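You operate a simulated robot arm through the tools that you are given. There is no shell and no other tool.

The job below is to be done with a simulated robot arm. You get a single attempt, and the scene is never put back.

Task
Wrap the blue tray on the sealer's deck at 170 C.
Fine: the sealer is on. Lid down, knob to 170 C, press Wrap once Ready lights; when the film shows, sealer off, then lid up. Leave the tray there and the other trays alone.

Only the result counts: the job must be done as asked and must still hold three seconds after the hand-in. Knocking over, shifting, dropping, spilling or breaking anything else fails it. A push-on lid holds only when it is set on centred and level and pressed home; a screw cap is set on level and turned clockwise until tight.

Robot
A 6-joint arm with a four-finger gripper, fixed in place. Base frame: the origin is on the floor under the middle of its stand, x ahead of it, y to its left, z up; the work surface is at about z = 91. Lengths are in cm, angles in degrees, forces in N, time in s.
With the tool pointing down near the work surface it reaches from about 14 to 66 cm from the base axis. Its first joint turns from -166.0 to 166.0 degrees. Payload 3.43 kg.
The tool frame sits at the grasp point between the pads (the TCP): z along the fingers, y along the line on which they close. The tips reach 3 cm beyond it. The gripper opens to 12 cm; its body begins 8.5 cm behind the TCP.
Orientation is told as [roll, pitch, yaw] about the base's x, y, z axes, in that order, counted from this pose: with the fingers straight down and closing along the base's y, the tool's x points along the base's -x, its y along +y and its z along -z.

Tools
- The arm moves only by the tool apply_moves. Its argument "plan" is a list of rows, each an object of numbers (a shift or turn left out is 0, a gripper value left out holds the last): "x", "y", "z": the shift along the tool's x, y, z in cm; "rx", "ry", "rz": the turn, a rotation vector about the tool's x, y, z in degrees. In form: [{"x": .., "y": .., "z": .., "rx": .., "ry": .., "rz": ..}, ...]. A call has 1 to 20 rows; each row is the pose to reach, as a shift and turn from the pose commanded when the call began, along the tool's axes at that moment. "fingers" is the opening, from 0 (shut) to 1 (fully open), set as the call begins (left out, the last holds). A row lasts 0.2 s, in which the tool goes at most 5 cm and 8.6 degrees; a call with a longer step from one row to the next is refused whole, and so is a gripper value outside its range. Where a pose cannot be reached the arm comes as near as it can. A force on the tool above 40 N (or 10 N above the force at the start of the call, whichever is more), or a blocked arm, ends the call early, and 0.2 s more pass. Each finger travels about 4 cm/s and halts on what it meets, pressing with about 30 N; the grip force reading is that of the motor and also rises with nothing between the fingers. The clock runs only during rows and for 0.2 s after the last one: add rows that repeat a pose to give the fingers time. It gives the time, the measured TCP pose, the force on the tool (base axes), the opening and the grip force at its end, in the units of the frame above (readings bear some noise), with the torque about the TCP (base axes, N m) and any sound that the robot's microphone picked up.
- Cameras (640 x 400 px; columns grow to the right, rows downward): "scene" is fixed at [40.19, -64.83, 159.45]; the picture's right is [0.98, -0.21, 0.00], its down [-0.13, -0.61, -0.78] and it looks along [0.16, 0.77, -0.62] (base axes); focal length 214 px, centre (320, 200). "wrist" rides on the gripper at [7.1, -1.7, -12] in the tool frame; the picture's right is [0.23, 0.97, 0.00], its down [-0.81, 0.19, -0.55] and it looks along [-0.54, 0.13, 0.83] (tool axes); focal length 275 px, centre (320, 200). There is no depth. A picture from a camera that has moved, and an enlarged one, comes with that camera's place and axes in the base frame and with its lens.
- snapshot(camera): a new picture of that camera. The clock stands still meanwhile.
- move_column(by): moves the trunk up (or, below 0, down) by that many cm; the arm rides with it, the base frame stays. It gives what a move gives, with no picture.
- zoom(camera, box): a new picture of the part [left, top, right, bottom] of that camera's present view, enlarged. The clock stands still meanwhile.
- finish_job(): hands the job in; it is judged then, once.

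Nothing tells you positions but the pictures and the camera data. Unless the task says otherwise, let go and move clear before handing in.

The tools are called after ">>>" by a JSON object that holds its "op" and its "data". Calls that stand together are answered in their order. apply_moves: Moves the arm, as the interface text tells. Its arguments: {"type":"object","properties":{"plan":{"type":"array"},"fingers":{"type":"number"}},"required":["plan"]} The other tools are called the same way: move_column (by) moves the trunk up or down; snapshot (camera) takes a picture; zoom (camera, box) takes an enlarged picture of a part of a camera's view; finish_job () hands the job in.

At the start:

```text
t: 0.0
position: [47.65, 7.99, 155.27]
tcp_rot: [0.0, 0.0, 0.0]
ft_force: [0.7, 0.3, -0.1]
ft_torque: [0.07, -0.02, 0.01]
finger_gap: 12.0
grip_force: 0.1
trunk travel left (down, up): [-37.5, 6.5]
```

scene: 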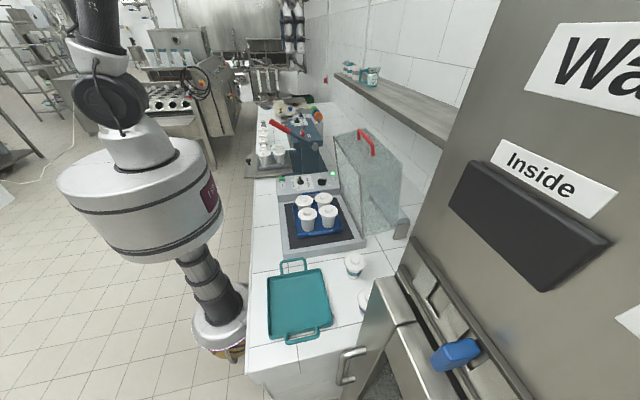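
wrist: 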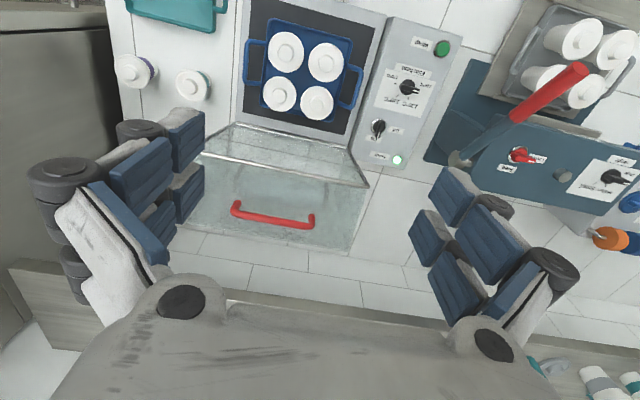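

I see the sealer with its blue tray on the deck, a glass lid standing open with a red handle, and a control panel with knobs and a green button. I'll zoom in to read the labels before moving.

>>> {"op": "zoom", "data": {"camera": "scene", "box": [240, 80, 440, 260]}}

>>> {"op": "zoom", "data": {"camera": "wrist", "box": [340, 10, 480, 180]}}

>>> {"op": "zoom", "data": {"camera": "wrist", "box": [160, 0, 480, 260]}}

```text
2.22 times, centred on (340, 170) of scene
camera zoom: at [40.19, -64.83, 159.45], right [0.98, -0.21, 0.0], down [-0.13, -0.61, -0.78], along [0.16, 0.77, -0.62], focal length 477 px, centre (276, 267)
```

zoom: 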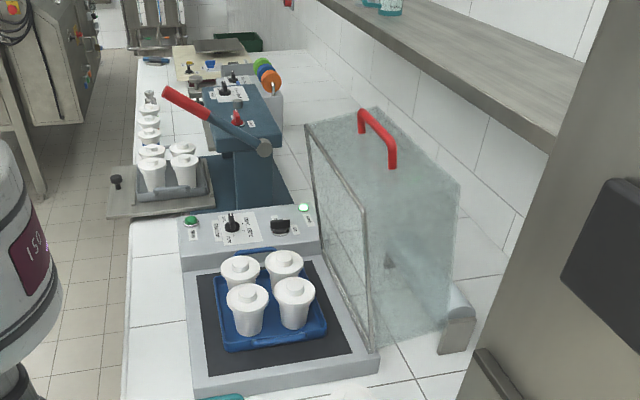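

```text
2.35 times, centred on (410, 95) of wrist
camera zoom: at [40.49, 6.2, 167.44], right [-0.23, 0.97, 0.0], down [0.81, 0.19, 0.55], along [0.54, 0.13, -0.83], focal length 648 px, centre (108, 447)
```

zoom: 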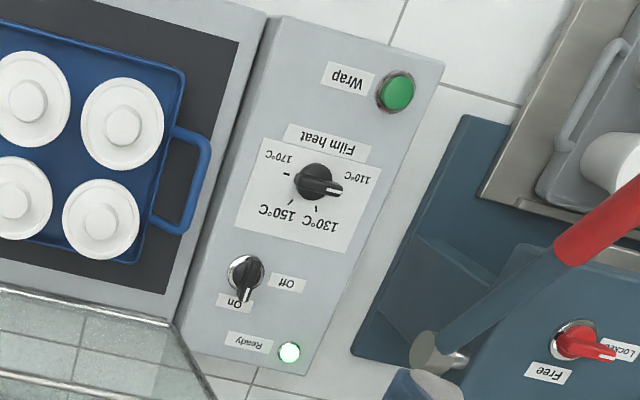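

```text
1.54 times, centred on (320, 130) of wrist
camera zoom: at [40.49, 6.2, 167.44], right [-0.23, 0.97, 0.0], down [0.81, 0.19, 0.55], along [0.54, 0.13, -0.83], focal length 424 px, centre (320, 308)
```

zoom: 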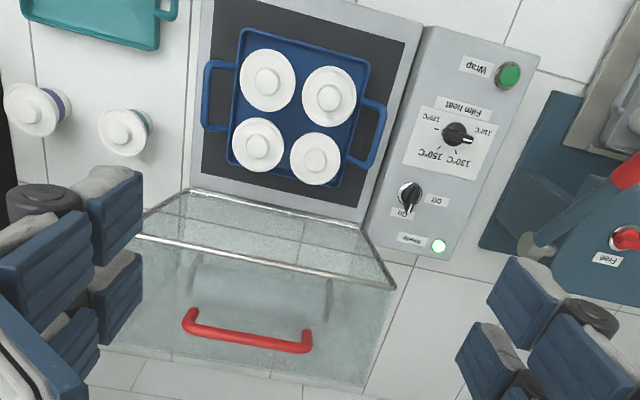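

The sealer sits roughly x 37–67, y −10–20, with the lid hinged at its rear and the handle at about (72, 5, 128). I'll zoom tighter on the lid, hinge and panel to pin down the geometry.

>>> {"op": "zoom", "data": {"camera": "scene", "box": [320, 120, 416, 180]}}

>>> {"op": "zoom", "data": {"camera": "scene", "box": [328, 190, 424, 250]}}

>>> {"op": "zoom", "data": {"camera": "scene", "box": [268, 160, 348, 210]}}

>>> {"op": "zoom", "data": {"camera": "scene", "box": [268, 205, 364, 265]}}

>>> {"op": "zoom", "data": {"camera": "wrist", "box": [170, 110, 410, 260]}}

```text
6.67 times, centred on (368, 150) of scene
camera zoom: at [40.19, -64.83, 159.45], right [0.98, -0.21, 0.0], down [-0.13, -0.61, -0.78], along [0.16, 0.77, -0.62], focal length 1430 px, centre (0, 533)
```

zoom: 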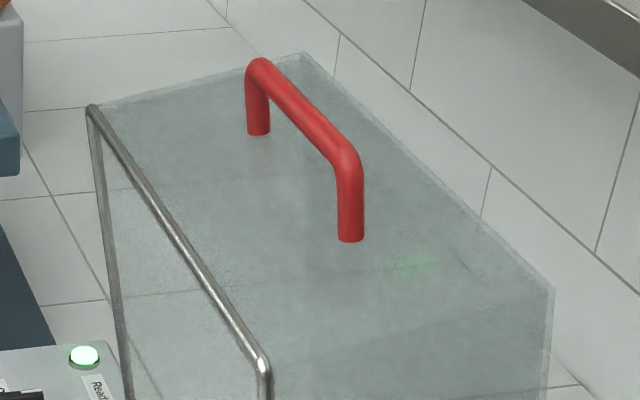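

```text
6.67 times, centred on (376, 220) of scene
camera zoom: at [40.19, -64.83, 159.45], right [0.98, -0.21, 0.0], down [-0.13, -0.61, -0.78], along [0.16, 0.77, -0.62], focal length 1430 px, centre (-53, 67)
```

zoom: 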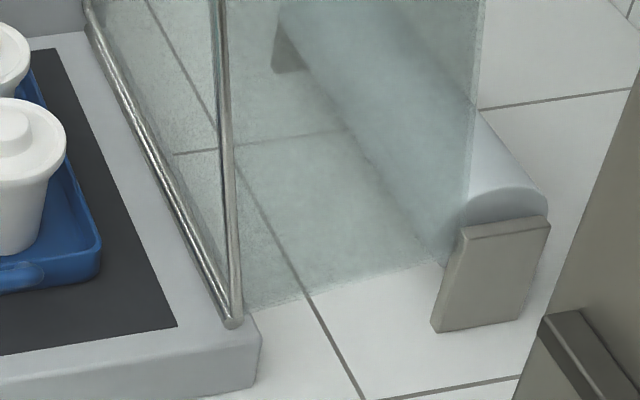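

```text
8.00 times, centred on (308, 185) of scene
camera zoom: at [40.19, -64.83, 159.45], right [0.98, -0.21, 0.0], down [-0.13, -0.61, -0.78], along [0.16, 0.77, -0.62], focal length 1716 px, centre (416, 320)
```

zoom: 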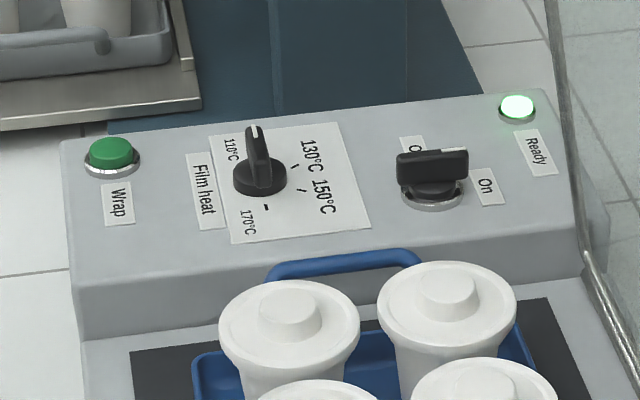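

```text
6.67 times, centred on (316, 235) of scene
camera zoom: at [40.19, -64.83, 159.45], right [0.98, -0.21, 0.0], down [-0.13, -0.61, -0.78], along [0.16, 0.77, -0.62], focal length 1430 px, centre (347, -33)
```

zoom: 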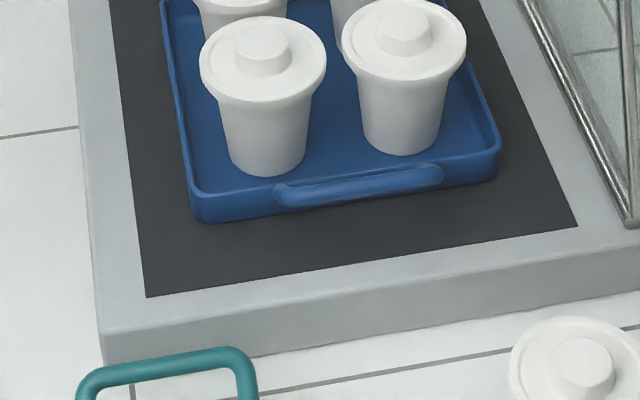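

```text
2.67 times, centred on (290, 185) of wrist
camera zoom: at [40.49, 6.2, 167.44], right [-0.23, 0.97, 0.0], down [0.81, 0.19, 0.55], along [0.54, 0.13, -0.83], focal length 734 px, centre (400, 240)
```

zoom: 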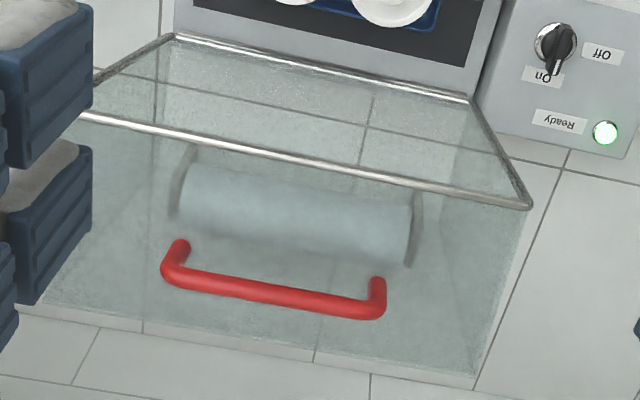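

The lid leans about 10° forward from upright. The hinge line is near (69.5, –, 94), and the handle bar is near (71.6, 5.3, 128.5), running along y. On the panel, Wrap is near (40, 34.7), the heat knob near (49.5, 30.2) and the on/off switch near (60, 27). I'll lower the trunk a little and turn the tool so the fingers close along x.

>>> {"op": "move_column", "data": {"by": -6}}

>>> {"op": "apply_moves", "data": {"plan": [{"rz": -7.5}, {"rz": -15}, {"rz": -22.5}, {"rz": -30}, {"rz": -37.5}, {"rz": -45}, {"rz": -52.5}, {"rz": -60}, {"rz": -67.5}, {"rz": -75}, {"rz": -82.5}, {"rz": -90}], "fingers": 0.4}}

>>> {"op": "snapshot", "data": {"camera": "wrist"}}

>>> {"op": "snapshot", "data": {"camera": "scene"}}

```text
t: 1.0
position: [47.64, 7.98, 149.39]
tcp_rot: [0.0, 0.0, 0.0]
ft_force: [0.1, 0.2, 0.7]
ft_torque: [-0.03, 0.02, 0.03]
finger_gap: 12.01
grip_force: 0.1
trunk travel left (down, up): [-31.5, 12.5]
```

```text
t: 3.6
position: [47.72, 7.85, 149.4]
tcp_rot: [0.1, 0.1, 90.1]
ft_force: [0.5, -0.2, 0.5]
ft_torque: [0.02, -0.02, -0.03]
finger_gap: 4.8
grip_force: 0.1
trunk travel left (down, up): [-31.5, 12.5]
```

```text
taken
camera wrist: at [49.38, 0.75, 161.43], right [-0.97, -0.23, 0.0], down [-0.19, 0.81, 0.55], along [-0.13, 0.54, -0.83], focal length 275 px, centre (320, 200)
```

wrist: 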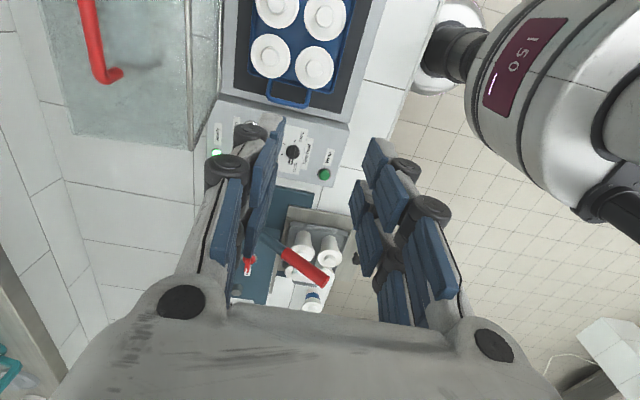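

```text
taken
```

scene: 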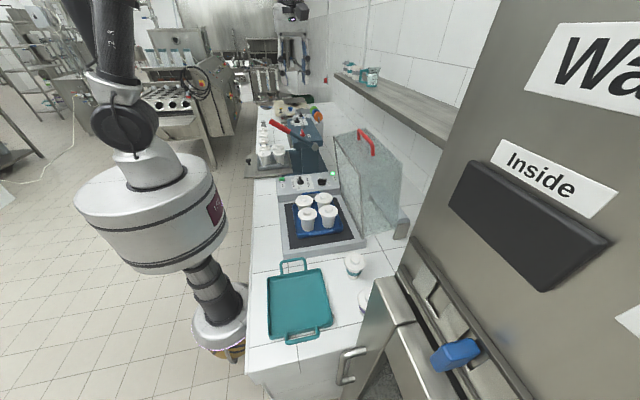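

The fingers now close along x. I'll tilt the tool 15° forward and move to a pre-grasp point above the handle bar to test the reach.

>>> {"op": "apply_moves", "data": {"plan": [{"x": 0.3, "y": -2.7, "z": 0.9, "rx": 2}, {"x": 0.7, "y": -5.5, "z": 1.8, "rx": 4}, {"x": 1.0, "y": -8.2, "z": 2.8, "rx": 6}, {"x": 1.4, "y": -11, "z": 3.7, "rx": 8}, {"x": 1.7, "y": -13.7, "z": 4.6, "rx": 10}, {"x": 2.0, "y": -16.4, "z": 5.5, "rx": 12}, {"x": 2.4, "y": -19.1, "z": 6.5, "rx": 14}, {"x": 2.7, "y": -21.85, "z": 7.4, "rx": 15}, {"x": 2.7, "y": -21.85, "z": 7.4, "rx": 15}], "fingers": 0.4}}

>>> {"op": "snapshot", "data": {"camera": "wrist"}}

>>> {"op": "zoom", "data": {"camera": "scene", "box": [280, 80, 440, 180]}}

```text
t: 5.6
position: [69.24, 5.24, 142.03]
tcp_rot: [-15.1, 0.0, 90.0]
ft_force: [-0.9, -0.9, 0.0]
ft_torque: [-0.01, -0.03, 0.03]
finger_gap: 4.78
grip_force: 0.0
trunk travel left (down, up): [-31.5, 12.5]
```

```text
taken
camera wrist: at [67.8, -1.99, 154.18], right [-0.94, -0.23, -0.25], down [-0.33, 0.81, 0.48], along [0.09, 0.54, -0.84], focal length 275 px, centre (320, 200)
```

wrist: 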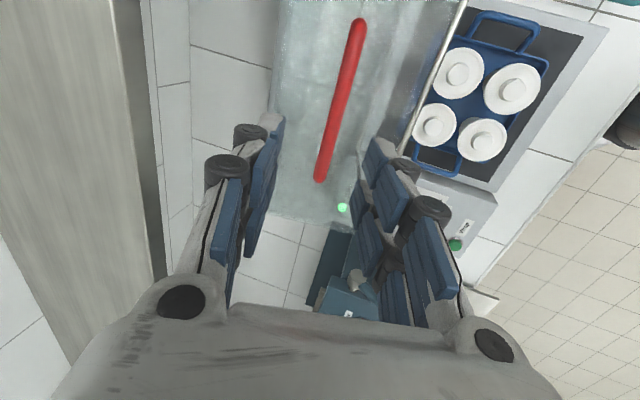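

```text
4.00 times, centred on (360, 130) of scene
camera zoom: at [40.19, -64.83, 159.45], right [0.98, -0.21, 0.0], down [-0.13, -0.61, -0.78], along [0.16, 0.77, -0.62], focal length 858 px, centre (160, 480)
```

zoom: 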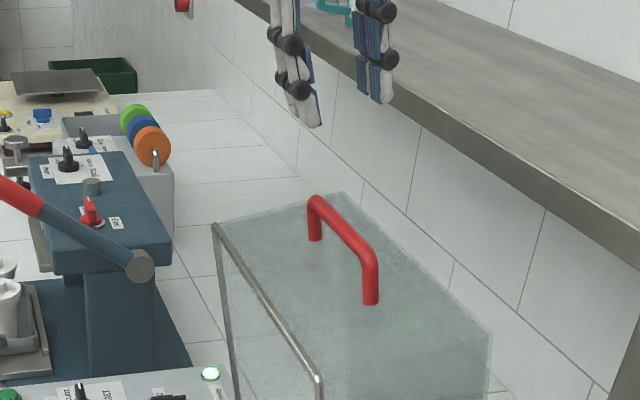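

The reach is fine; from this view the bar is at about x 71.4, centre y 4.9. I'll line up along the approach direction and stop with the fingertips just short of the bar.

>>> {"op": "apply_moves", "data": {"plan": [{"x": 0.3, "y": 1.4, "z": 2}, {"x": 0.3, "y": 1.4, "z": 4}, {"x": 0.3, "y": 1.4, "z": 6}, {"x": 0.3, "y": 1.4, "z": 8}, {"x": 0.3, "y": 1.4, "z": 8}], "fingers": 0.4}}

>>> {"op": "snapshot", "data": {"camera": "wrist"}}

>>> {"op": "zoom", "data": {"camera": "scene", "box": [320, 100, 416, 160]}}

```text
t: 6.8
position: [70.22, 4.86, 133.92]
tcp_rot: [-15.0, 0.1, 90.1]
ft_force: [-1.3, 1.3, -0.1]
ft_torque: [0.01, -0.01, -0.03]
finger_gap: 4.81
grip_force: 0.0
trunk travel left (down, up): [-31.5, 12.5]
```

```text
taken
camera wrist: at [68.65, -2.36, 146.07], right [-0.94, -0.23, -0.25], down [-0.33, 0.81, 0.48], along [0.09, 0.54, -0.84], focal length 275 px, centre (320, 200)
```

wrist: 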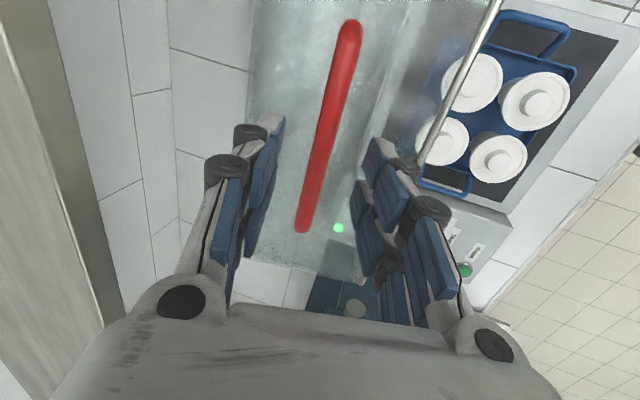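

```text
6.67 times, centred on (368, 130) of scene
camera zoom: at [40.19, -64.83, 159.45], right [0.98, -0.21, 0.0], down [-0.13, -0.61, -0.78], along [0.16, 0.77, -0.62], focal length 1430 px, centre (0, 667)
```

zoom: 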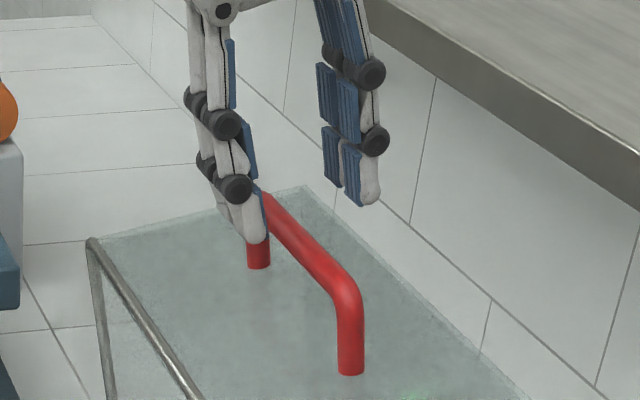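

The bar is centred between the open fingers at about (71.5, 5, 129). I'll advance until it sits between the pads and close on it.

>>> {"op": "apply_moves", "data": {"plan": [{"z": 1.5}, {"z": 3.0}, {"z": 4.2}, {"z": 4.2}], "fingers": 0.4}}

>>> {"op": "zoom", "data": {"camera": "scene", "box": [320, 100, 416, 160]}}

>>> {"op": "snapshot", "data": {"camera": "wrist"}}

```text
t: 7.8
position: [71.28, 4.86, 129.82]
tcp_rot: [-15.0, 0.0, 90.0]
ft_force: [0.1, 0.0, -0.1]
ft_torque: [0.02, -0.01, 0.02]
finger_gap: 4.78
grip_force: 0.1
trunk travel left (down, up): [-31.5, 12.5]
```

```text
6.67 times, centred on (368, 130) of scene
camera zoom: at [40.19, -64.83, 159.45], right [0.98, -0.21, 0.0], down [-0.13, -0.61, -0.78], along [0.16, 0.77, -0.62], focal length 1430 px, centre (0, 667)
```

zoom: 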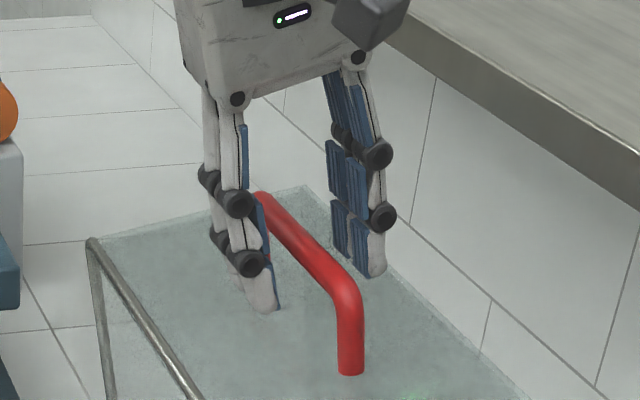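

```text
taken
camera wrist: at [69.83, -2.24, 141.99], right [-0.94, -0.23, -0.25], down [-0.33, 0.81, 0.48], along [0.09, 0.54, -0.84], focal length 275 px, centre (320, 200)
```

wrist: 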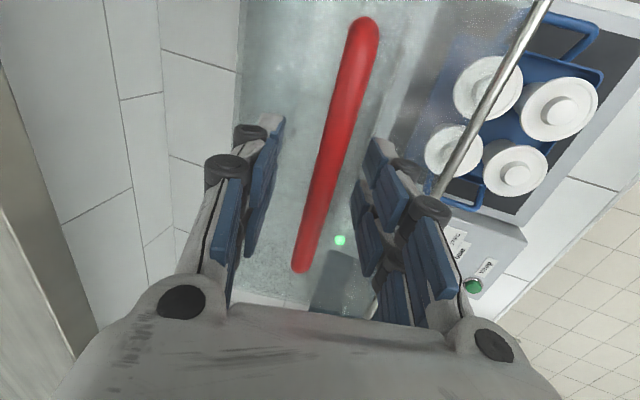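

The bar is between the finger pairs with no contact force. I'll close the fingers on it.

>>> {"op": "apply_moves", "data": {"plan": [{"z": 0}, {"z": 0}, {"z": 0}, {"z": 0}, {"z": 0}], "fingers": 0.0}}

>>> {"op": "zoom", "data": {"camera": "scene", "box": [320, 100, 416, 160]}}

```text
t: 9.0
position: [71.19, 4.96, 129.79]
tcp_rot: [-14.7, 0.0, 90.0]
ft_force: [-9.5, -0.5, -7.1]
ft_torque: [0.06, 0.16, 0.0]
finger_gap: 1.3
grip_force: 44.9
trunk travel left (down, up): [-31.5, 12.5]
```

```text
6.67 times, centred on (368, 130) of scene
camera zoom: at [40.19, -64.83, 159.45], right [0.98, -0.21, 0.0], down [-0.13, -0.61, -0.78], along [0.16, 0.77, -0.62], focal length 1430 px, centre (0, 667)
```

zoom: 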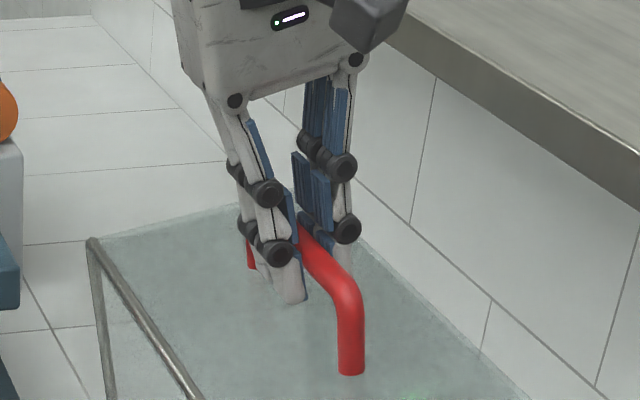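

The bar is gripped (gap 1.3). I'll swing the lid down slowly about the hinge line, starting with 10°, and read the forces to refine the arc.

>>> {"op": "apply_moves", "data": {"plan": [{"y": 0.73, "z": -0.22, "rx": 0.4}, {"y": 1.465, "z": -0.444, "rx": 0.75}, {"y": 2.21, "z": -0.64, "rx": 1.1}, {"y": 2.955, "z": -0.833, "rx": 1.5}, {"y": 4.466, "z": -1.145, "rx": 2.25}, {"y": 5.97, "z": -1.403, "rx": 3}, {"y": 5.97, "z": -1.403, "rx": 3}], "fingers": 0.0}}

>>> {"op": "zoom", "data": {"camera": "scene", "box": [280, 100, 440, 200]}}

```text
t: 10.6
position: [65.08, 4.85, 129.58]
tcp_rot: [-17.8, 0.0, 90.0]
ft_force: [0.3, -6.9, -6.0]
ft_torque: [-0.66, 0.03, -0.18]
finger_gap: 1.27
grip_force: 45.0
trunk travel left (down, up): [-31.5, 12.5]
```

```text
4.00 times, centred on (360, 150) of scene
camera zoom: at [40.19, -64.83, 159.45], right [0.98, -0.21, 0.0], down [-0.13, -0.61, -0.78], along [0.16, 0.77, -0.62], focal length 858 px, centre (160, 400)
```

zoom: 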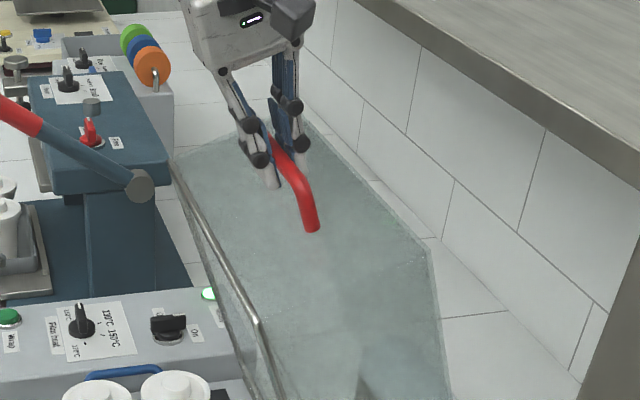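

The lid follows smoothly with low forces. I'll continue the arc from 10° to 30°.

>>> {"op": "apply_moves", "data": {"plan": [{"y": 0.75, "z": -0.14, "rx": 0.35}, {"y": 1.514, "z": -0.261, "rx": 0.75}, {"y": 3.036, "z": -0.461, "rx": 1.5}, {"y": 4.568, "z": -0.601, "rx": 2.25}, {"y": 6.102, "z": -0.668, "rx": 3}, {"y": 7.636, "z": -0.672, "rx": 3.75}, {"y": 9.173, "z": -0.604, "rx": 4.5}, {"y": 10.709, "z": -0.472, "rx": 5.25}, {"y": 11.5, "z": -0.38, "rx": 5.6}, {"y": 12.235, "z": -0.274, "rx": 6}, {"y": 12.235, "z": -0.274, "rx": 6}], "fingers": 0.0}}

>>> {"op": "zoom", "data": {"camera": "scene", "box": [260, 100, 420, 200]}}

```text
t: 13.0
position: [53.4, 5.01, 126.1]
tcp_rot: [-24.1, -0.1, 90.0]
ft_force: [-4.0, 5.9, 11.3]
ft_torque: [0.65, -0.06, 0.22]
finger_gap: 1.28
grip_force: 44.2
trunk travel left (down, up): [-31.5, 12.5]
```

```text
4.00 times, centred on (340, 150) of scene
camera zoom: at [40.19, -64.83, 159.45], right [0.98, -0.21, 0.0], down [-0.13, -0.61, -0.78], along [0.16, 0.77, -0.62], focal length 858 px, centre (240, 400)
```

zoom: 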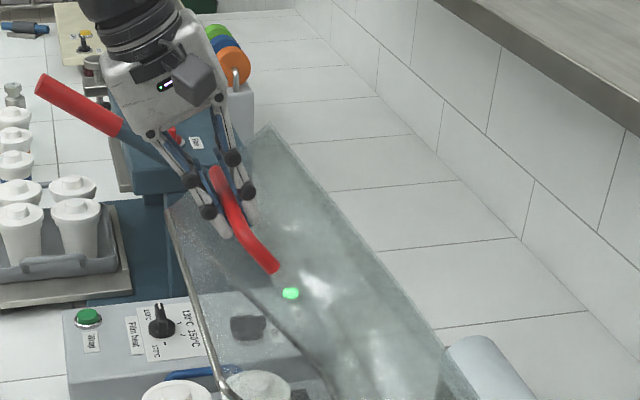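

Still smooth. I'll continue the arc from 30° to 50°.

>>> {"op": "apply_moves", "data": {"plan": [{"y": 0.75, "z": 0.04, "rx": 0.35}, {"y": 1.522, "z": 0.1, "rx": 0.75}, {"y": 3.054, "z": 0.271, "rx": 1.5}, {"y": 4.57, "z": 0.505, "rx": 2.25}, {"y": 6.074, "z": 0.809, "rx": 3}, {"y": 7.571, "z": 1.172, "rx": 3.75}, {"y": 9.042, "z": 1.6, "rx": 4.5}, {"y": 10.501, "z": 2.1, "rx": 5.25}, {"y": 11.22, "z": 2.37, "rx": 5.6}, {"y": 11.932, "z": 2.656, "rx": 6}, {"y": 11.932, "z": 2.656, "rx": 6}], "fingers": 0.0}}

>>> {"op": "zoom", "data": {"camera": "scene", "box": [260, 120, 420, 220]}}

>>> {"op": "snapshot", "data": {"camera": "wrist"}}

```text
t: 15.4
position: [43.42, 4.65, 118.84]
tcp_rot: [-30.0, 0.0, 89.9]
ft_force: [-10.2, -17.0, 10.8]
ft_torque: [-1.1, -0.02, -0.2]
finger_gap: 1.29
grip_force: 45.1
out of reach, approached as far as the arm can: row 5, 6, 7
trunk travel left (down, up): [-31.5, 12.5]
```

```text
4.00 times, centred on (340, 170) of scene
camera zoom: at [40.19, -64.83, 159.45], right [0.98, -0.21, 0.0], down [-0.13, -0.61, -0.78], along [0.16, 0.77, -0.62], focal length 858 px, centre (240, 320)
```

zoom: 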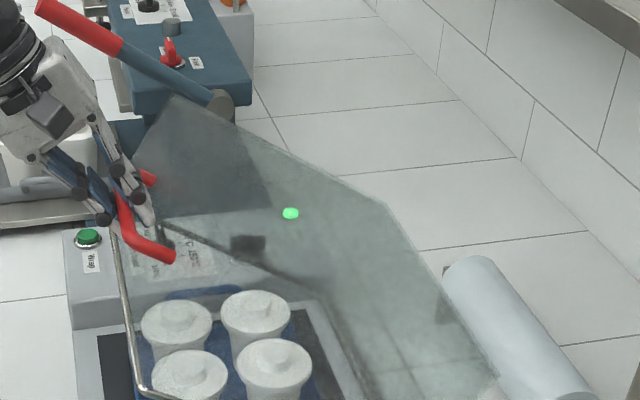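

```text
taken
camera wrist: at [38.82, -2.51, 130.17], right [-0.84, -0.23, -0.49], down [-0.44, 0.81, 0.38], along [0.31, 0.54, -0.78], focal length 275 px, centre (320, 200)
```

wrist: 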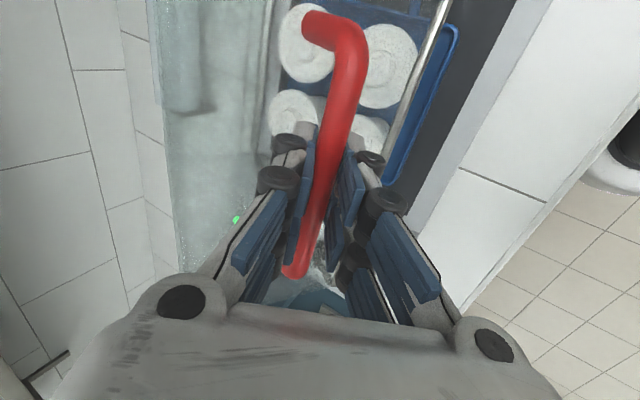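

About 50° done; a few rows were reported briefly out of reach, but the pose recovered. I'll go on in a smaller segment from 50° to 60°.

>>> {"op": "apply_moves", "data": {"plan": [{"y": 0.74, "z": 0.23, "rx": 0.37}, {"y": 1.462, "z": 0.472, "rx": 0.75}, {"y": 2.19, "z": 0.735, "rx": 1.12}, {"y": 2.901, "z": 1.004, "rx": 1.5}, {"y": 3.61, "z": 1.29, "rx": 1.87}, {"y": 4.311, "z": 1.587, "rx": 2.25}, {"y": 5.01, "z": 1.91, "rx": 2.62}, {"y": 5.699, "z": 2.252, "rx": 3}, {"y": 5.699, "z": 2.252, "rx": 3}], "fingers": 0.0}}

>>> {"op": "snapshot", "data": {"camera": "scene"}}

```text
t: 17.4
position: [41.4, 6.51, 114.41]
tcp_rot: [-32.8, 0.5, 89.6]
ft_force: [-15.8, -12.3, 11.2]
ft_torque: [0.44, -0.05, 0.25]
finger_gap: 1.19
grip_force: 43.4
out of reach, approached as far as the arm can: row 4, 5, 6, 7, 8, 9
trunk travel left (down, up): [-31.5, 12.5]
```

```text
taken
```

scene: 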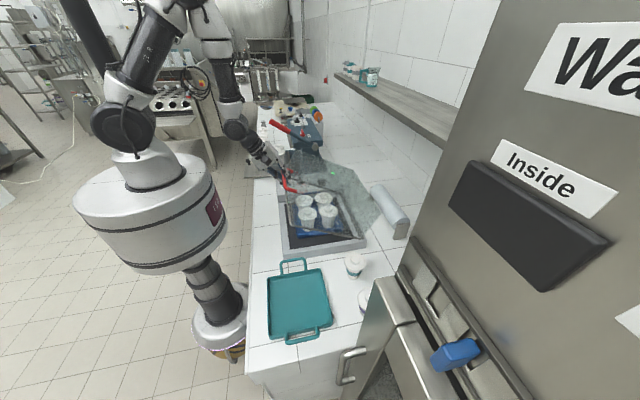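

The arm is folded near its inner limit (measured 41.4 vs. commanded 39.8), while the lid shows almost no tangential load. I'll reduce the tool tilt to about 22° while holding the bar, so the wrist moves outward into reach.

>>> {"op": "apply_moves", "data": {"plan": [{"y": -0.25, "z": -0.1, "rx": -2}, {"y": -0.5, "z": -0.2, "rx": -4}, {"y": -0.75, "z": -0.28, "rx": -6}, {"y": -1.0, "z": -0.36, "rx": -8}, {"y": -1.2, "z": -0.42, "rx": -10}, {"y": -1.3, "z": -0.46, "rx": -11}, {"y": -1.3, "z": -0.46, "rx": -11}], "fingers": 0.0}}

>>> {"op": "snapshot", "data": {"camera": "wrist"}}

>>> {"op": "zoom", "data": {"camera": "scene", "box": [230, 110, 390, 210]}}

```text
t: 19.0
position: [42.59, 6.46, 115.55]
tcp_rot: [-22.1, 0.0, 90.0]
ft_force: [-4.0, -0.6, 3.5]
ft_torque: [0.02, -0.09, -0.02]
finger_gap: 1.2
grip_force: 42.7
trunk travel left (down, up): [-31.5, 12.5]
```

```text
taken
camera wrist: at [39.55, -0.67, 127.45], right [-0.9, -0.23, -0.37], down [-0.39, 0.81, 0.44], along [0.19, 0.54, -0.82], focal length 275 px, centre (320, 200)
```

wrist: 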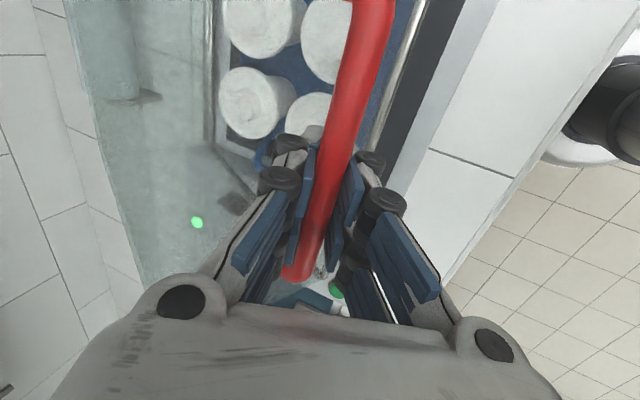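

```text
4.00 times, centred on (310, 160) of scene
camera zoom: at [40.19, -64.83, 159.45], right [0.98, -0.21, 0.0], down [-0.13, -0.61, -0.78], along [0.16, 0.77, -0.62], focal length 858 px, centre (360, 360)
```

zoom: 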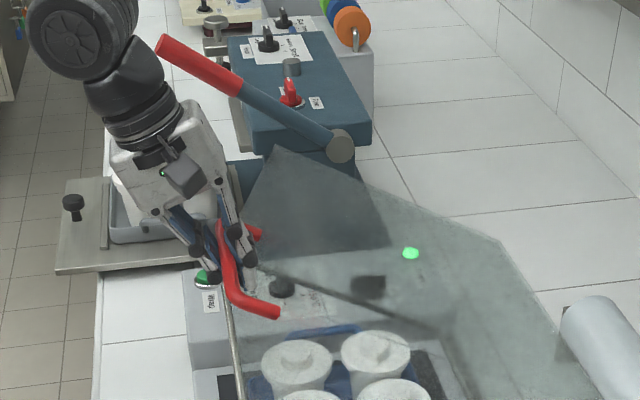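

The pose is reachable again, but the bar has slid up in the grip, so the tips are close to the glass. I'll open slightly with the lower finger still under the bar, back off about 1.2 cm along the fingers, and check whether the lid holds by itself.

>>> {"op": "apply_moves", "data": {"plan": [{"z": -0.3}, {"z": -0.6}, {"z": -0.9}, {"z": -1.2}, {"z": -1.2}], "fingers": 0.18}}

>>> {"op": "snapshot", "data": {"camera": "wrist"}}

>>> {"op": "zoom", "data": {"camera": "scene", "box": [230, 110, 390, 210]}}

```text
t: 20.2
position: [42.14, 6.47, 116.77]
tcp_rot: [-22.0, 0.0, 90.0]
ft_force: [0.3, 0.3, 0.3]
ft_torque: [-0.02, 0.0, -0.03]
finger_gap: 2.14
grip_force: 0.1
trunk travel left (down, up): [-31.5, 12.5]
```

```text
taken
camera wrist: at [39.12, -0.65, 128.53], right [-0.9, -0.23, -0.36], down [-0.38, 0.81, 0.44], along [0.19, 0.54, -0.82], focal length 275 px, centre (320, 200)
```

wrist: 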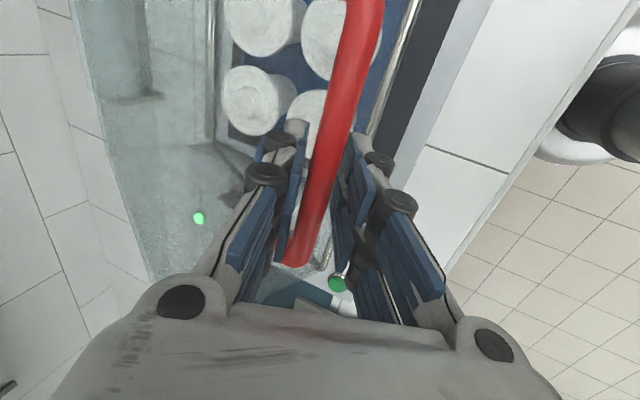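

```text
4.00 times, centred on (310, 160) of scene
camera zoom: at [40.19, -64.83, 159.45], right [0.98, -0.21, 0.0], down [-0.13, -0.61, -0.78], along [0.16, 0.77, -0.62], focal length 858 px, centre (360, 360)
```

zoom: 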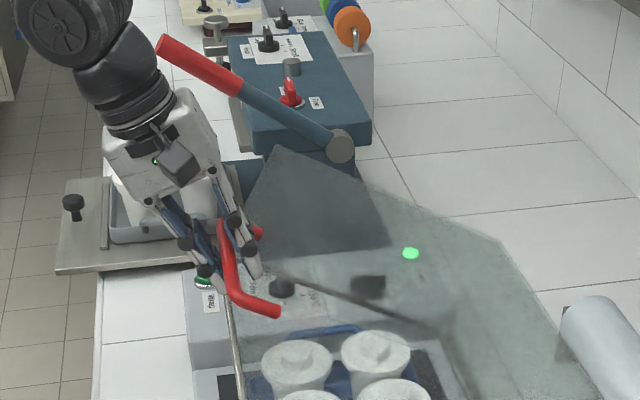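

The lid stays put with zero load on the tool, so its hinge is friction-held. I'll back the fingers off the bar and straighten the tool to vertical with the fingertips above the bar, so I can press it down the rest of the way.

>>> {"op": "apply_moves", "data": {"plan": [{"z": -1.2}, {"z": -2.4}, {"z": -3.5}, {"y": -0.8, "z": -4.2, "rx": -7}, {"y": -1.64, "z": -4.44, "rx": -14.5}, {"y": -1.64, "z": -4.44, "rx": -22}, {"y": -1.64, "z": -4.44, "rx": -22}], "fingers": 0.18}}

>>> {"op": "apply_moves", "data": {"plan": [{"z": 0}, {"z": 0}], "fingers": 0.0}}

>>> {"op": "snapshot", "data": {"camera": "wrist"}}

>>> {"op": "zoom", "data": {"camera": "scene", "box": [230, 110, 390, 210]}}

```text
t: 21.8
position: [42.21, 6.38, 121.26]
tcp_rot: [0.0, 0.0, 90.0]
ft_force: [0.4, 0.0, 0.6]
ft_torque: [-0.04, 0.05, 0.0]
finger_gap: 2.18
grip_force: 0.0
out of reach, approached as far as the arm can: row 4, 5, 6
trunk travel left (down, up): [-31.5, 12.5]
```

```text
t: 22.4
position: [41.93, 6.38, 121.35]
tcp_rot: [0.0, 0.0, 90.0]
ft_force: [0.3, -0.1, 0.6]
ft_torque: [0.02, 0.01, 0.0]
finger_gap: 0.0
grip_force: 21.3
trunk travel left (down, up): [-31.5, 12.5]
```

```text
taken
camera wrist: at [43.66, -0.79, 133.37], right [-0.97, -0.23, 0.0], down [-0.19, 0.81, 0.55], along [-0.13, 0.54, -0.83], focal length 275 px, centre (320, 200)
```

wrist: 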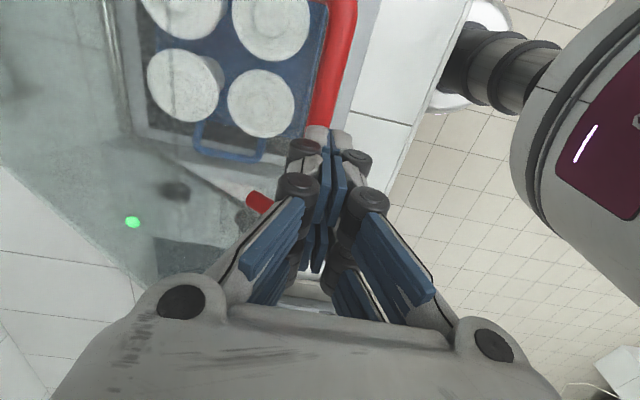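

```text
4.00 times, centred on (310, 160) of scene
camera zoom: at [40.19, -64.83, 159.45], right [0.98, -0.21, 0.0], down [-0.13, -0.61, -0.78], along [0.16, 0.77, -0.62], focal length 858 px, centre (360, 360)
```

zoom: 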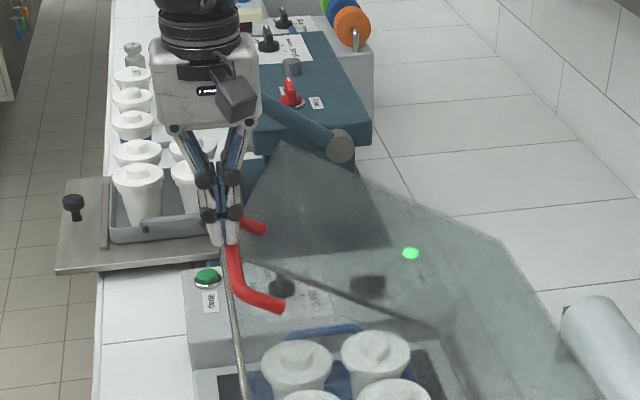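

The lid holds at about 25° from closed, and the bar sits just below the closed fingertips near (42.2, –, 115.3). I'll press it down along its arc, partway first.

>>> {"op": "apply_moves", "data": {"plan": [{"x": 0.5, "y": -0.3, "z": 1.3}, {"x": 1, "y": -0.4, "z": 2.3}, {"x": 1, "y": 0.25, "z": 3.7}, {"x": 1, "y": 0.95, "z": 4.75}, {"x": 1, "y": 1.6, "z": 5.8}, {"x": 1, "y": 2.23, "z": 6.8}, {"x": 1, "y": 2.23, "z": 6.8}], "fingers": 0.0}}

>>> {"op": "snapshot", "data": {"camera": "wrist"}}

>>> {"op": "zoom", "data": {"camera": "scene", "box": [230, 130, 390, 230]}}

```text
t: 24.0
position: [39.72, 5.5, 114.67]
tcp_rot: [0.0, 0.0, 90.1]
ft_force: [0.9, -0.4, 0.4]
ft_torque: [0.01, -0.02, -0.03]
finger_gap: 0.0
grip_force: 29.6
trunk travel left (down, up): [-31.5, 12.5]
```

```text
taken
camera wrist: at [41.4, -1.7, 126.61], right [-0.97, -0.23, 0.0], down [-0.19, 0.81, 0.55], along [-0.13, 0.54, -0.83], focal length 275 px, centre (320, 200)
```

wrist: 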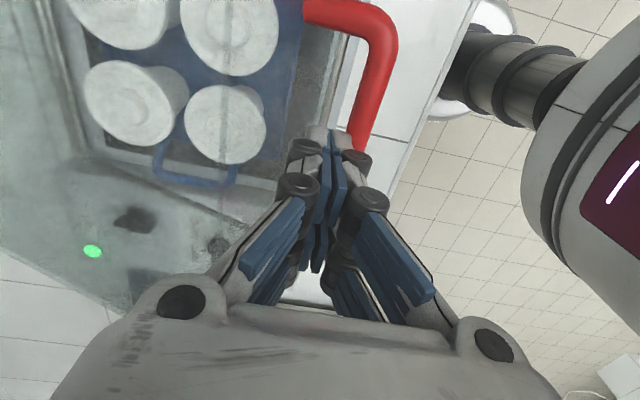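

```text
4.00 times, centred on (310, 180) of scene
camera zoom: at [40.19, -64.83, 159.45], right [0.98, -0.21, 0.0], down [-0.13, -0.61, -0.78], along [0.16, 0.77, -0.62], focal length 858 px, centre (360, 280)
```

zoom: 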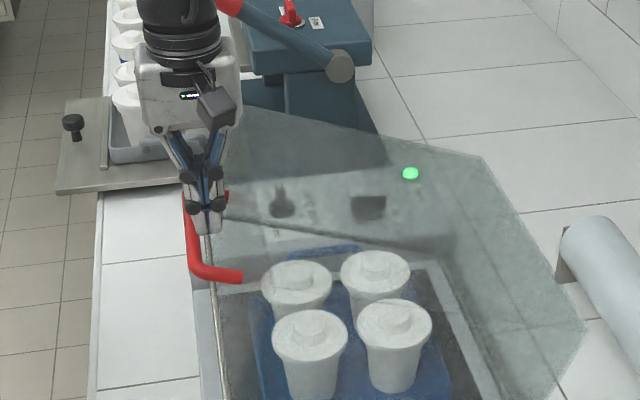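

The lid has come down further, but the bar seems to be just on the near (−x) side of the fingertips with no contact now. I'll zoom in to see exactly where it is.

>>> {"op": "zoom", "data": {"camera": "scene", "box": [262, 160, 326, 200]}}

>>> {"op": "zoom", "data": {"camera": "wrist", "box": [240, 0, 480, 150]}}

>>> {"op": "zoom", "data": {"camera": "scene", "box": [270, 150, 398, 270]}}

```text
10.00 times, centred on (294, 180) of scene
camera zoom: at [40.19, -64.83, 159.45], right [0.98, -0.21, 0.0], down [-0.13, -0.61, -0.78], along [0.16, 0.77, -0.62], focal length 2145 px, centre (580, 400)
```

zoom: 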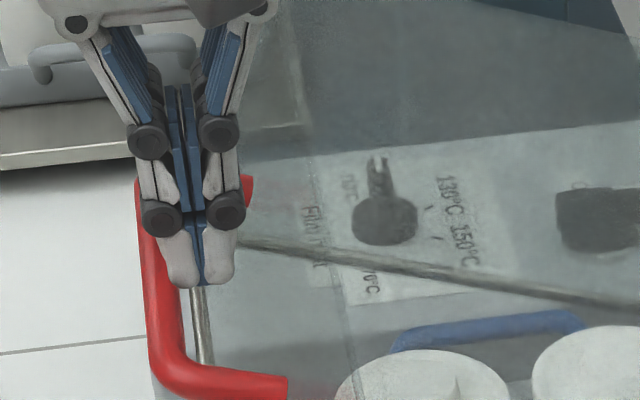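

```text
2.67 times, centred on (360, 75) of wrist
camera zoom: at [41.4, -1.7, 126.61], right [-0.97, -0.23, 0.0], down [-0.19, 0.81, 0.55], along [-0.13, 0.54, -0.83], focal length 734 px, centre (213, 533)
```

zoom: 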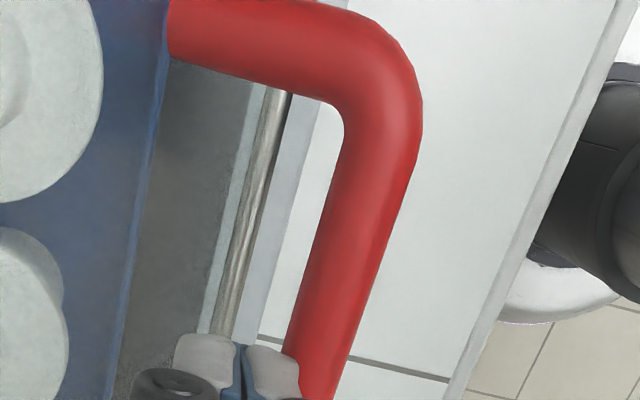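

```text
3.33 times, centred on (334, 210) of scene
camera zoom: at [40.19, -64.83, 159.45], right [0.98, -0.21, 0.0], down [-0.13, -0.61, -0.78], along [0.16, 0.77, -0.62], focal length 715 px, centre (273, 167)
```

zoom: 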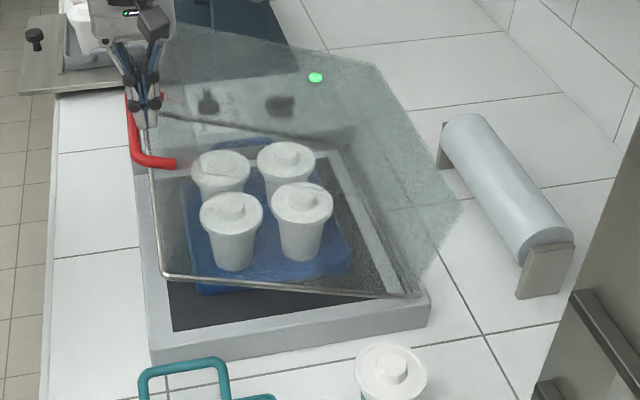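

The bar is actually at about (38, –, 113.3), just in front of the fingertips, so the hinge radius is nearer 36.4 about (68.5, 93). I'll raise the trunk for more inner reach, shift over the bar and press again.

>>> {"op": "move_column", "data": {"by": 8}}

>>> {"op": "apply_moves", "data": {"plan": [{"y": 1.1, "z": 0}, {"y": 2.2, "z": 0}, {"y": 2.2, "z": 1.5}, {"y": 2.2, "z": 3}, {"y": 2.2, "z": 4}, {"y": 2.2, "z": 4}], "fingers": 0.0}}

>>> {"op": "zoom", "data": {"camera": "scene", "box": [262, 150, 326, 190]}}

>>> {"op": "snapshot", "data": {"camera": "wrist"}}

```text
t: 25.2
position: [39.64, 5.56, 122.53]
tcp_rot: [0.0, 0.0, 90.0]
ft_force: [-0.9, -0.9, 0.6]
ft_torque: [0.01, -0.03, -0.01]
finger_gap: 0.02
grip_force: 30.2
trunk travel left (down, up): [-39.5, 4.5]
```

```text
t: 26.6
position: [37.52, 5.44, 118.44]
tcp_rot: [0.0, 0.0, 90.0]
ft_force: [-0.3, -0.7, -0.7]
ft_torque: [0.01, 0.02, -0.01]
finger_gap: 0.02
grip_force: 29.9
trunk travel left (down, up): [-39.5, 4.5]
```

```text
10.00 times, centred on (294, 170) of scene
camera zoom: at [40.19, -64.83, 159.45], right [0.98, -0.21, 0.0], down [-0.13, -0.61, -0.78], along [0.16, 0.77, -0.62], focal length 2145 px, centre (580, 500)
```

zoom: 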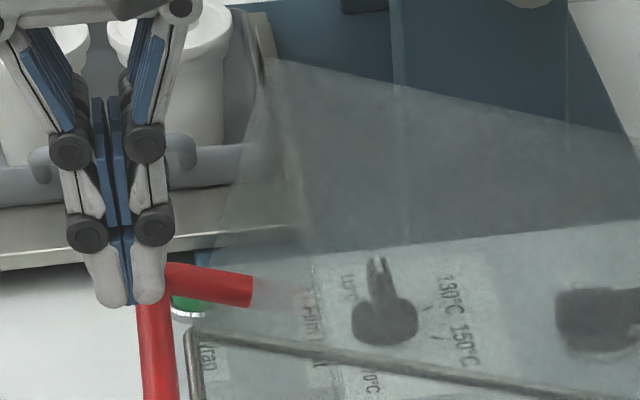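

```text
taken
camera wrist: at [39.21, -1.74, 130.58], right [-0.97, -0.23, 0.0], down [-0.19, 0.81, 0.55], along [-0.13, 0.54, -0.83], focal length 275 px, centre (320, 200)
```

wrist: 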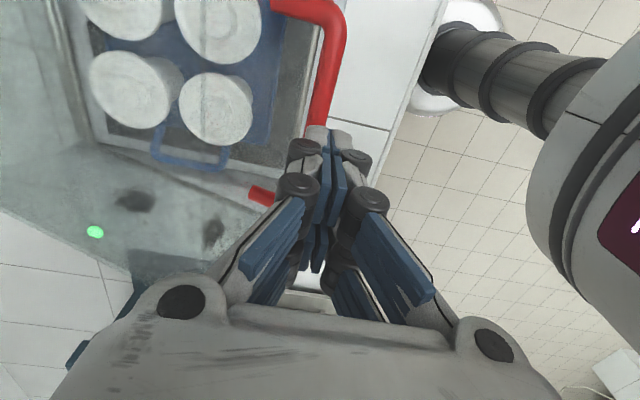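

The bar is now under the fingertips. I'll press along the corrected arc and stop partway to check.

>>> {"op": "apply_moves", "data": {"plan": [{"y": -0.2, "z": 0.9}, {"y": -0.28, "z": 1.84}, {"y": 0.13, "z": 2.84}, {"y": 0.54, "z": 3.84}, {"y": 1.14, "z": 4.96}, {"y": 1.74, "z": 6.09}, {"y": 1.74, "z": 6.09}], "fingers": 0.0}}

>>> {"op": "zoom", "data": {"camera": "scene", "box": [262, 160, 326, 200]}}

>>> {"op": "snapshot", "data": {"camera": "wrist"}}

```text
t: 28.2
position: [35.79, 5.37, 112.4]
tcp_rot: [0.0, 0.1, 90.0]
ft_force: [0.7, 0.2, 0.1]
ft_torque: [-0.04, 0.02, 0.01]
finger_gap: 0.0
grip_force: 29.8
trunk travel left (down, up): [-39.5, 4.5]
```

```text
10.00 times, centred on (294, 180) of scene
camera zoom: at [40.19, -64.83, 159.45], right [0.98, -0.21, 0.0], down [-0.13, -0.61, -0.78], along [0.16, 0.77, -0.62], focal length 2145 px, centre (580, 400)
```

zoom: 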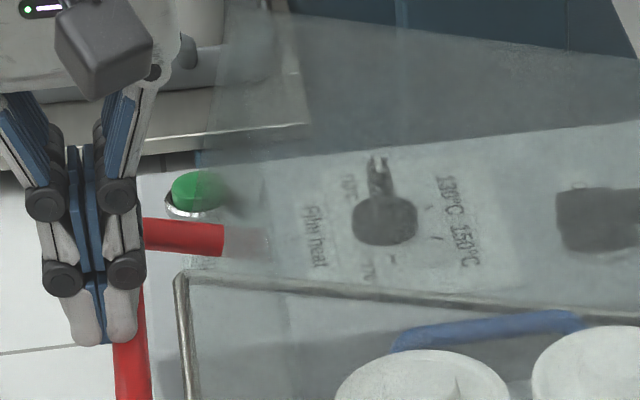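

```text
taken
camera wrist: at [37.44, -1.74, 124.48], right [-0.97, -0.23, 0.0], down [-0.19, 0.81, 0.55], along [-0.13, 0.54, -0.83], focal length 275 px, centre (320, 200)
```

wrist: 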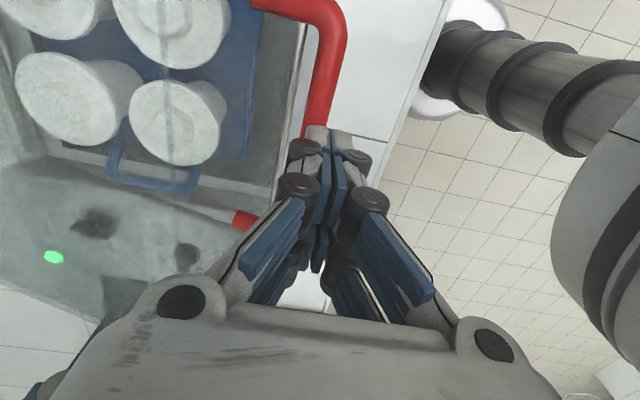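

The lid is about 11° from closed, with the bar slightly toward +x of the tip centre. I'll shift over it and keep pressing.

>>> {"op": "apply_moves", "data": {"plan": [{"y": -0.7, "z": 0.2}, {"y": -0.3, "z": 1.5}, {"y": 0.2, "z": 2.8}, {"y": 0.6, "z": 4.0}, {"y": 1.0, "z": 5.1}, {"y": 1.0, "z": 5.1}], "fingers": 0.0}}

>>> {"op": "zoom", "data": {"camera": "scene", "box": [262, 170, 326, 210]}}

>>> {"op": "zoom", "data": {"camera": "scene", "box": [260, 160, 388, 270]}}

```text
t: 29.6
position: [34.82, 5.51, 107.34]
tcp_rot: [0.0, 0.0, 90.1]
ft_force: [0.1, -0.7, -0.2]
ft_torque: [-0.01, -0.01, 0.02]
finger_gap: 0.0
grip_force: 30.2
trunk travel left (down, up): [-39.5, 4.5]
```

```text
10.00 times, centred on (294, 190) of scene
camera zoom: at [40.19, -64.83, 159.45], right [0.98, -0.21, 0.0], down [-0.13, -0.61, -0.78], along [0.16, 0.77, -0.62], focal length 2145 px, centre (580, 300)
```

zoom: 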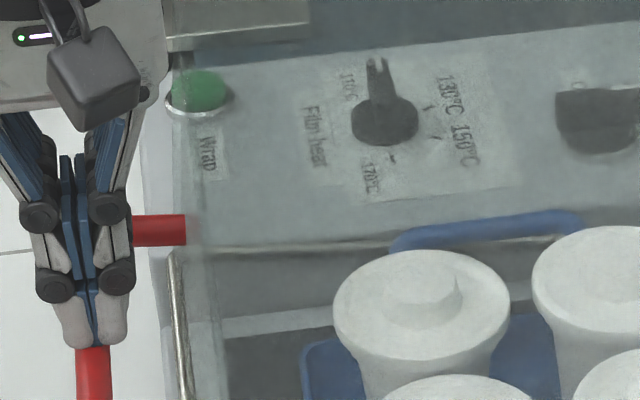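

```text
3.64 times, centred on (324, 215) of scene
camera zoom: at [40.19, -64.83, 159.45], right [0.98, -0.21, 0.0], down [-0.13, -0.61, -0.78], along [0.16, 0.77, -0.62], focal length 780 px, centre (306, 146)
```

zoom: 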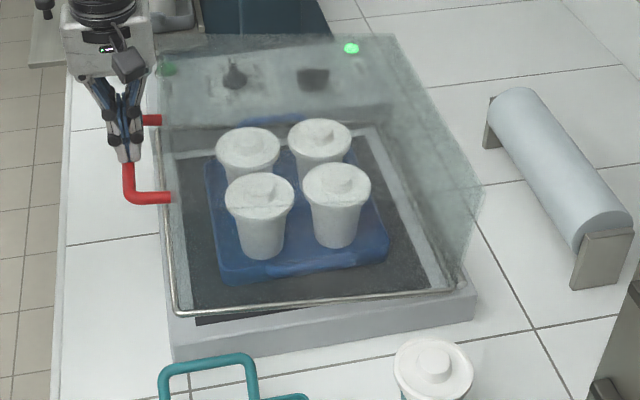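

Nearly closed, with the front rim about 2–3 cm above the deck. I'll press down gently until it seats.

>>> {"op": "apply_moves", "data": {"plan": [{"y": 0.15, "z": 0.6}, {"y": 0.25, "z": 1.2}, {"y": 0.35, "z": 1.8}, {"y": 0.45, "z": 2.4}, {"y": 0.5, "z": 3.0}, {"y": 0.55, "z": 3.5}, {"y": 0.6, "z": 4.0}, {"y": 0.6, "z": 4.4}], "fingers": 0.0}}

>>> {"op": "zoom", "data": {"camera": "scene", "box": [260, 160, 388, 270]}}

```text
t: 31.4
position: [34.1, 5.49, 103.17]
tcp_rot: [-0.3, -0.1, 90.0]
ft_force: [0.4, 1.2, 40.8]
ft_torque: [-0.4, 0.3, 0.0]
finger_gap: 0.02
grip_force: 30.0
trunk travel left (down, up): [-39.5, 4.5]
```

```text
3.64 times, centred on (324, 215) of scene
camera zoom: at [40.19, -64.83, 159.45], right [0.98, -0.21, 0.0], down [-0.13, -0.61, -0.78], along [0.16, 0.77, -0.62], focal length 780 px, centre (306, 146)
```

zoom: 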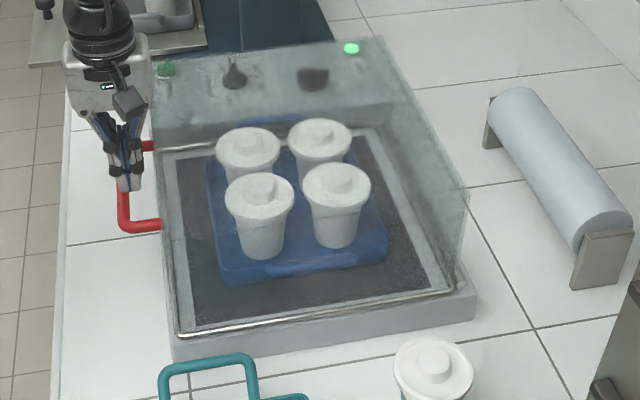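

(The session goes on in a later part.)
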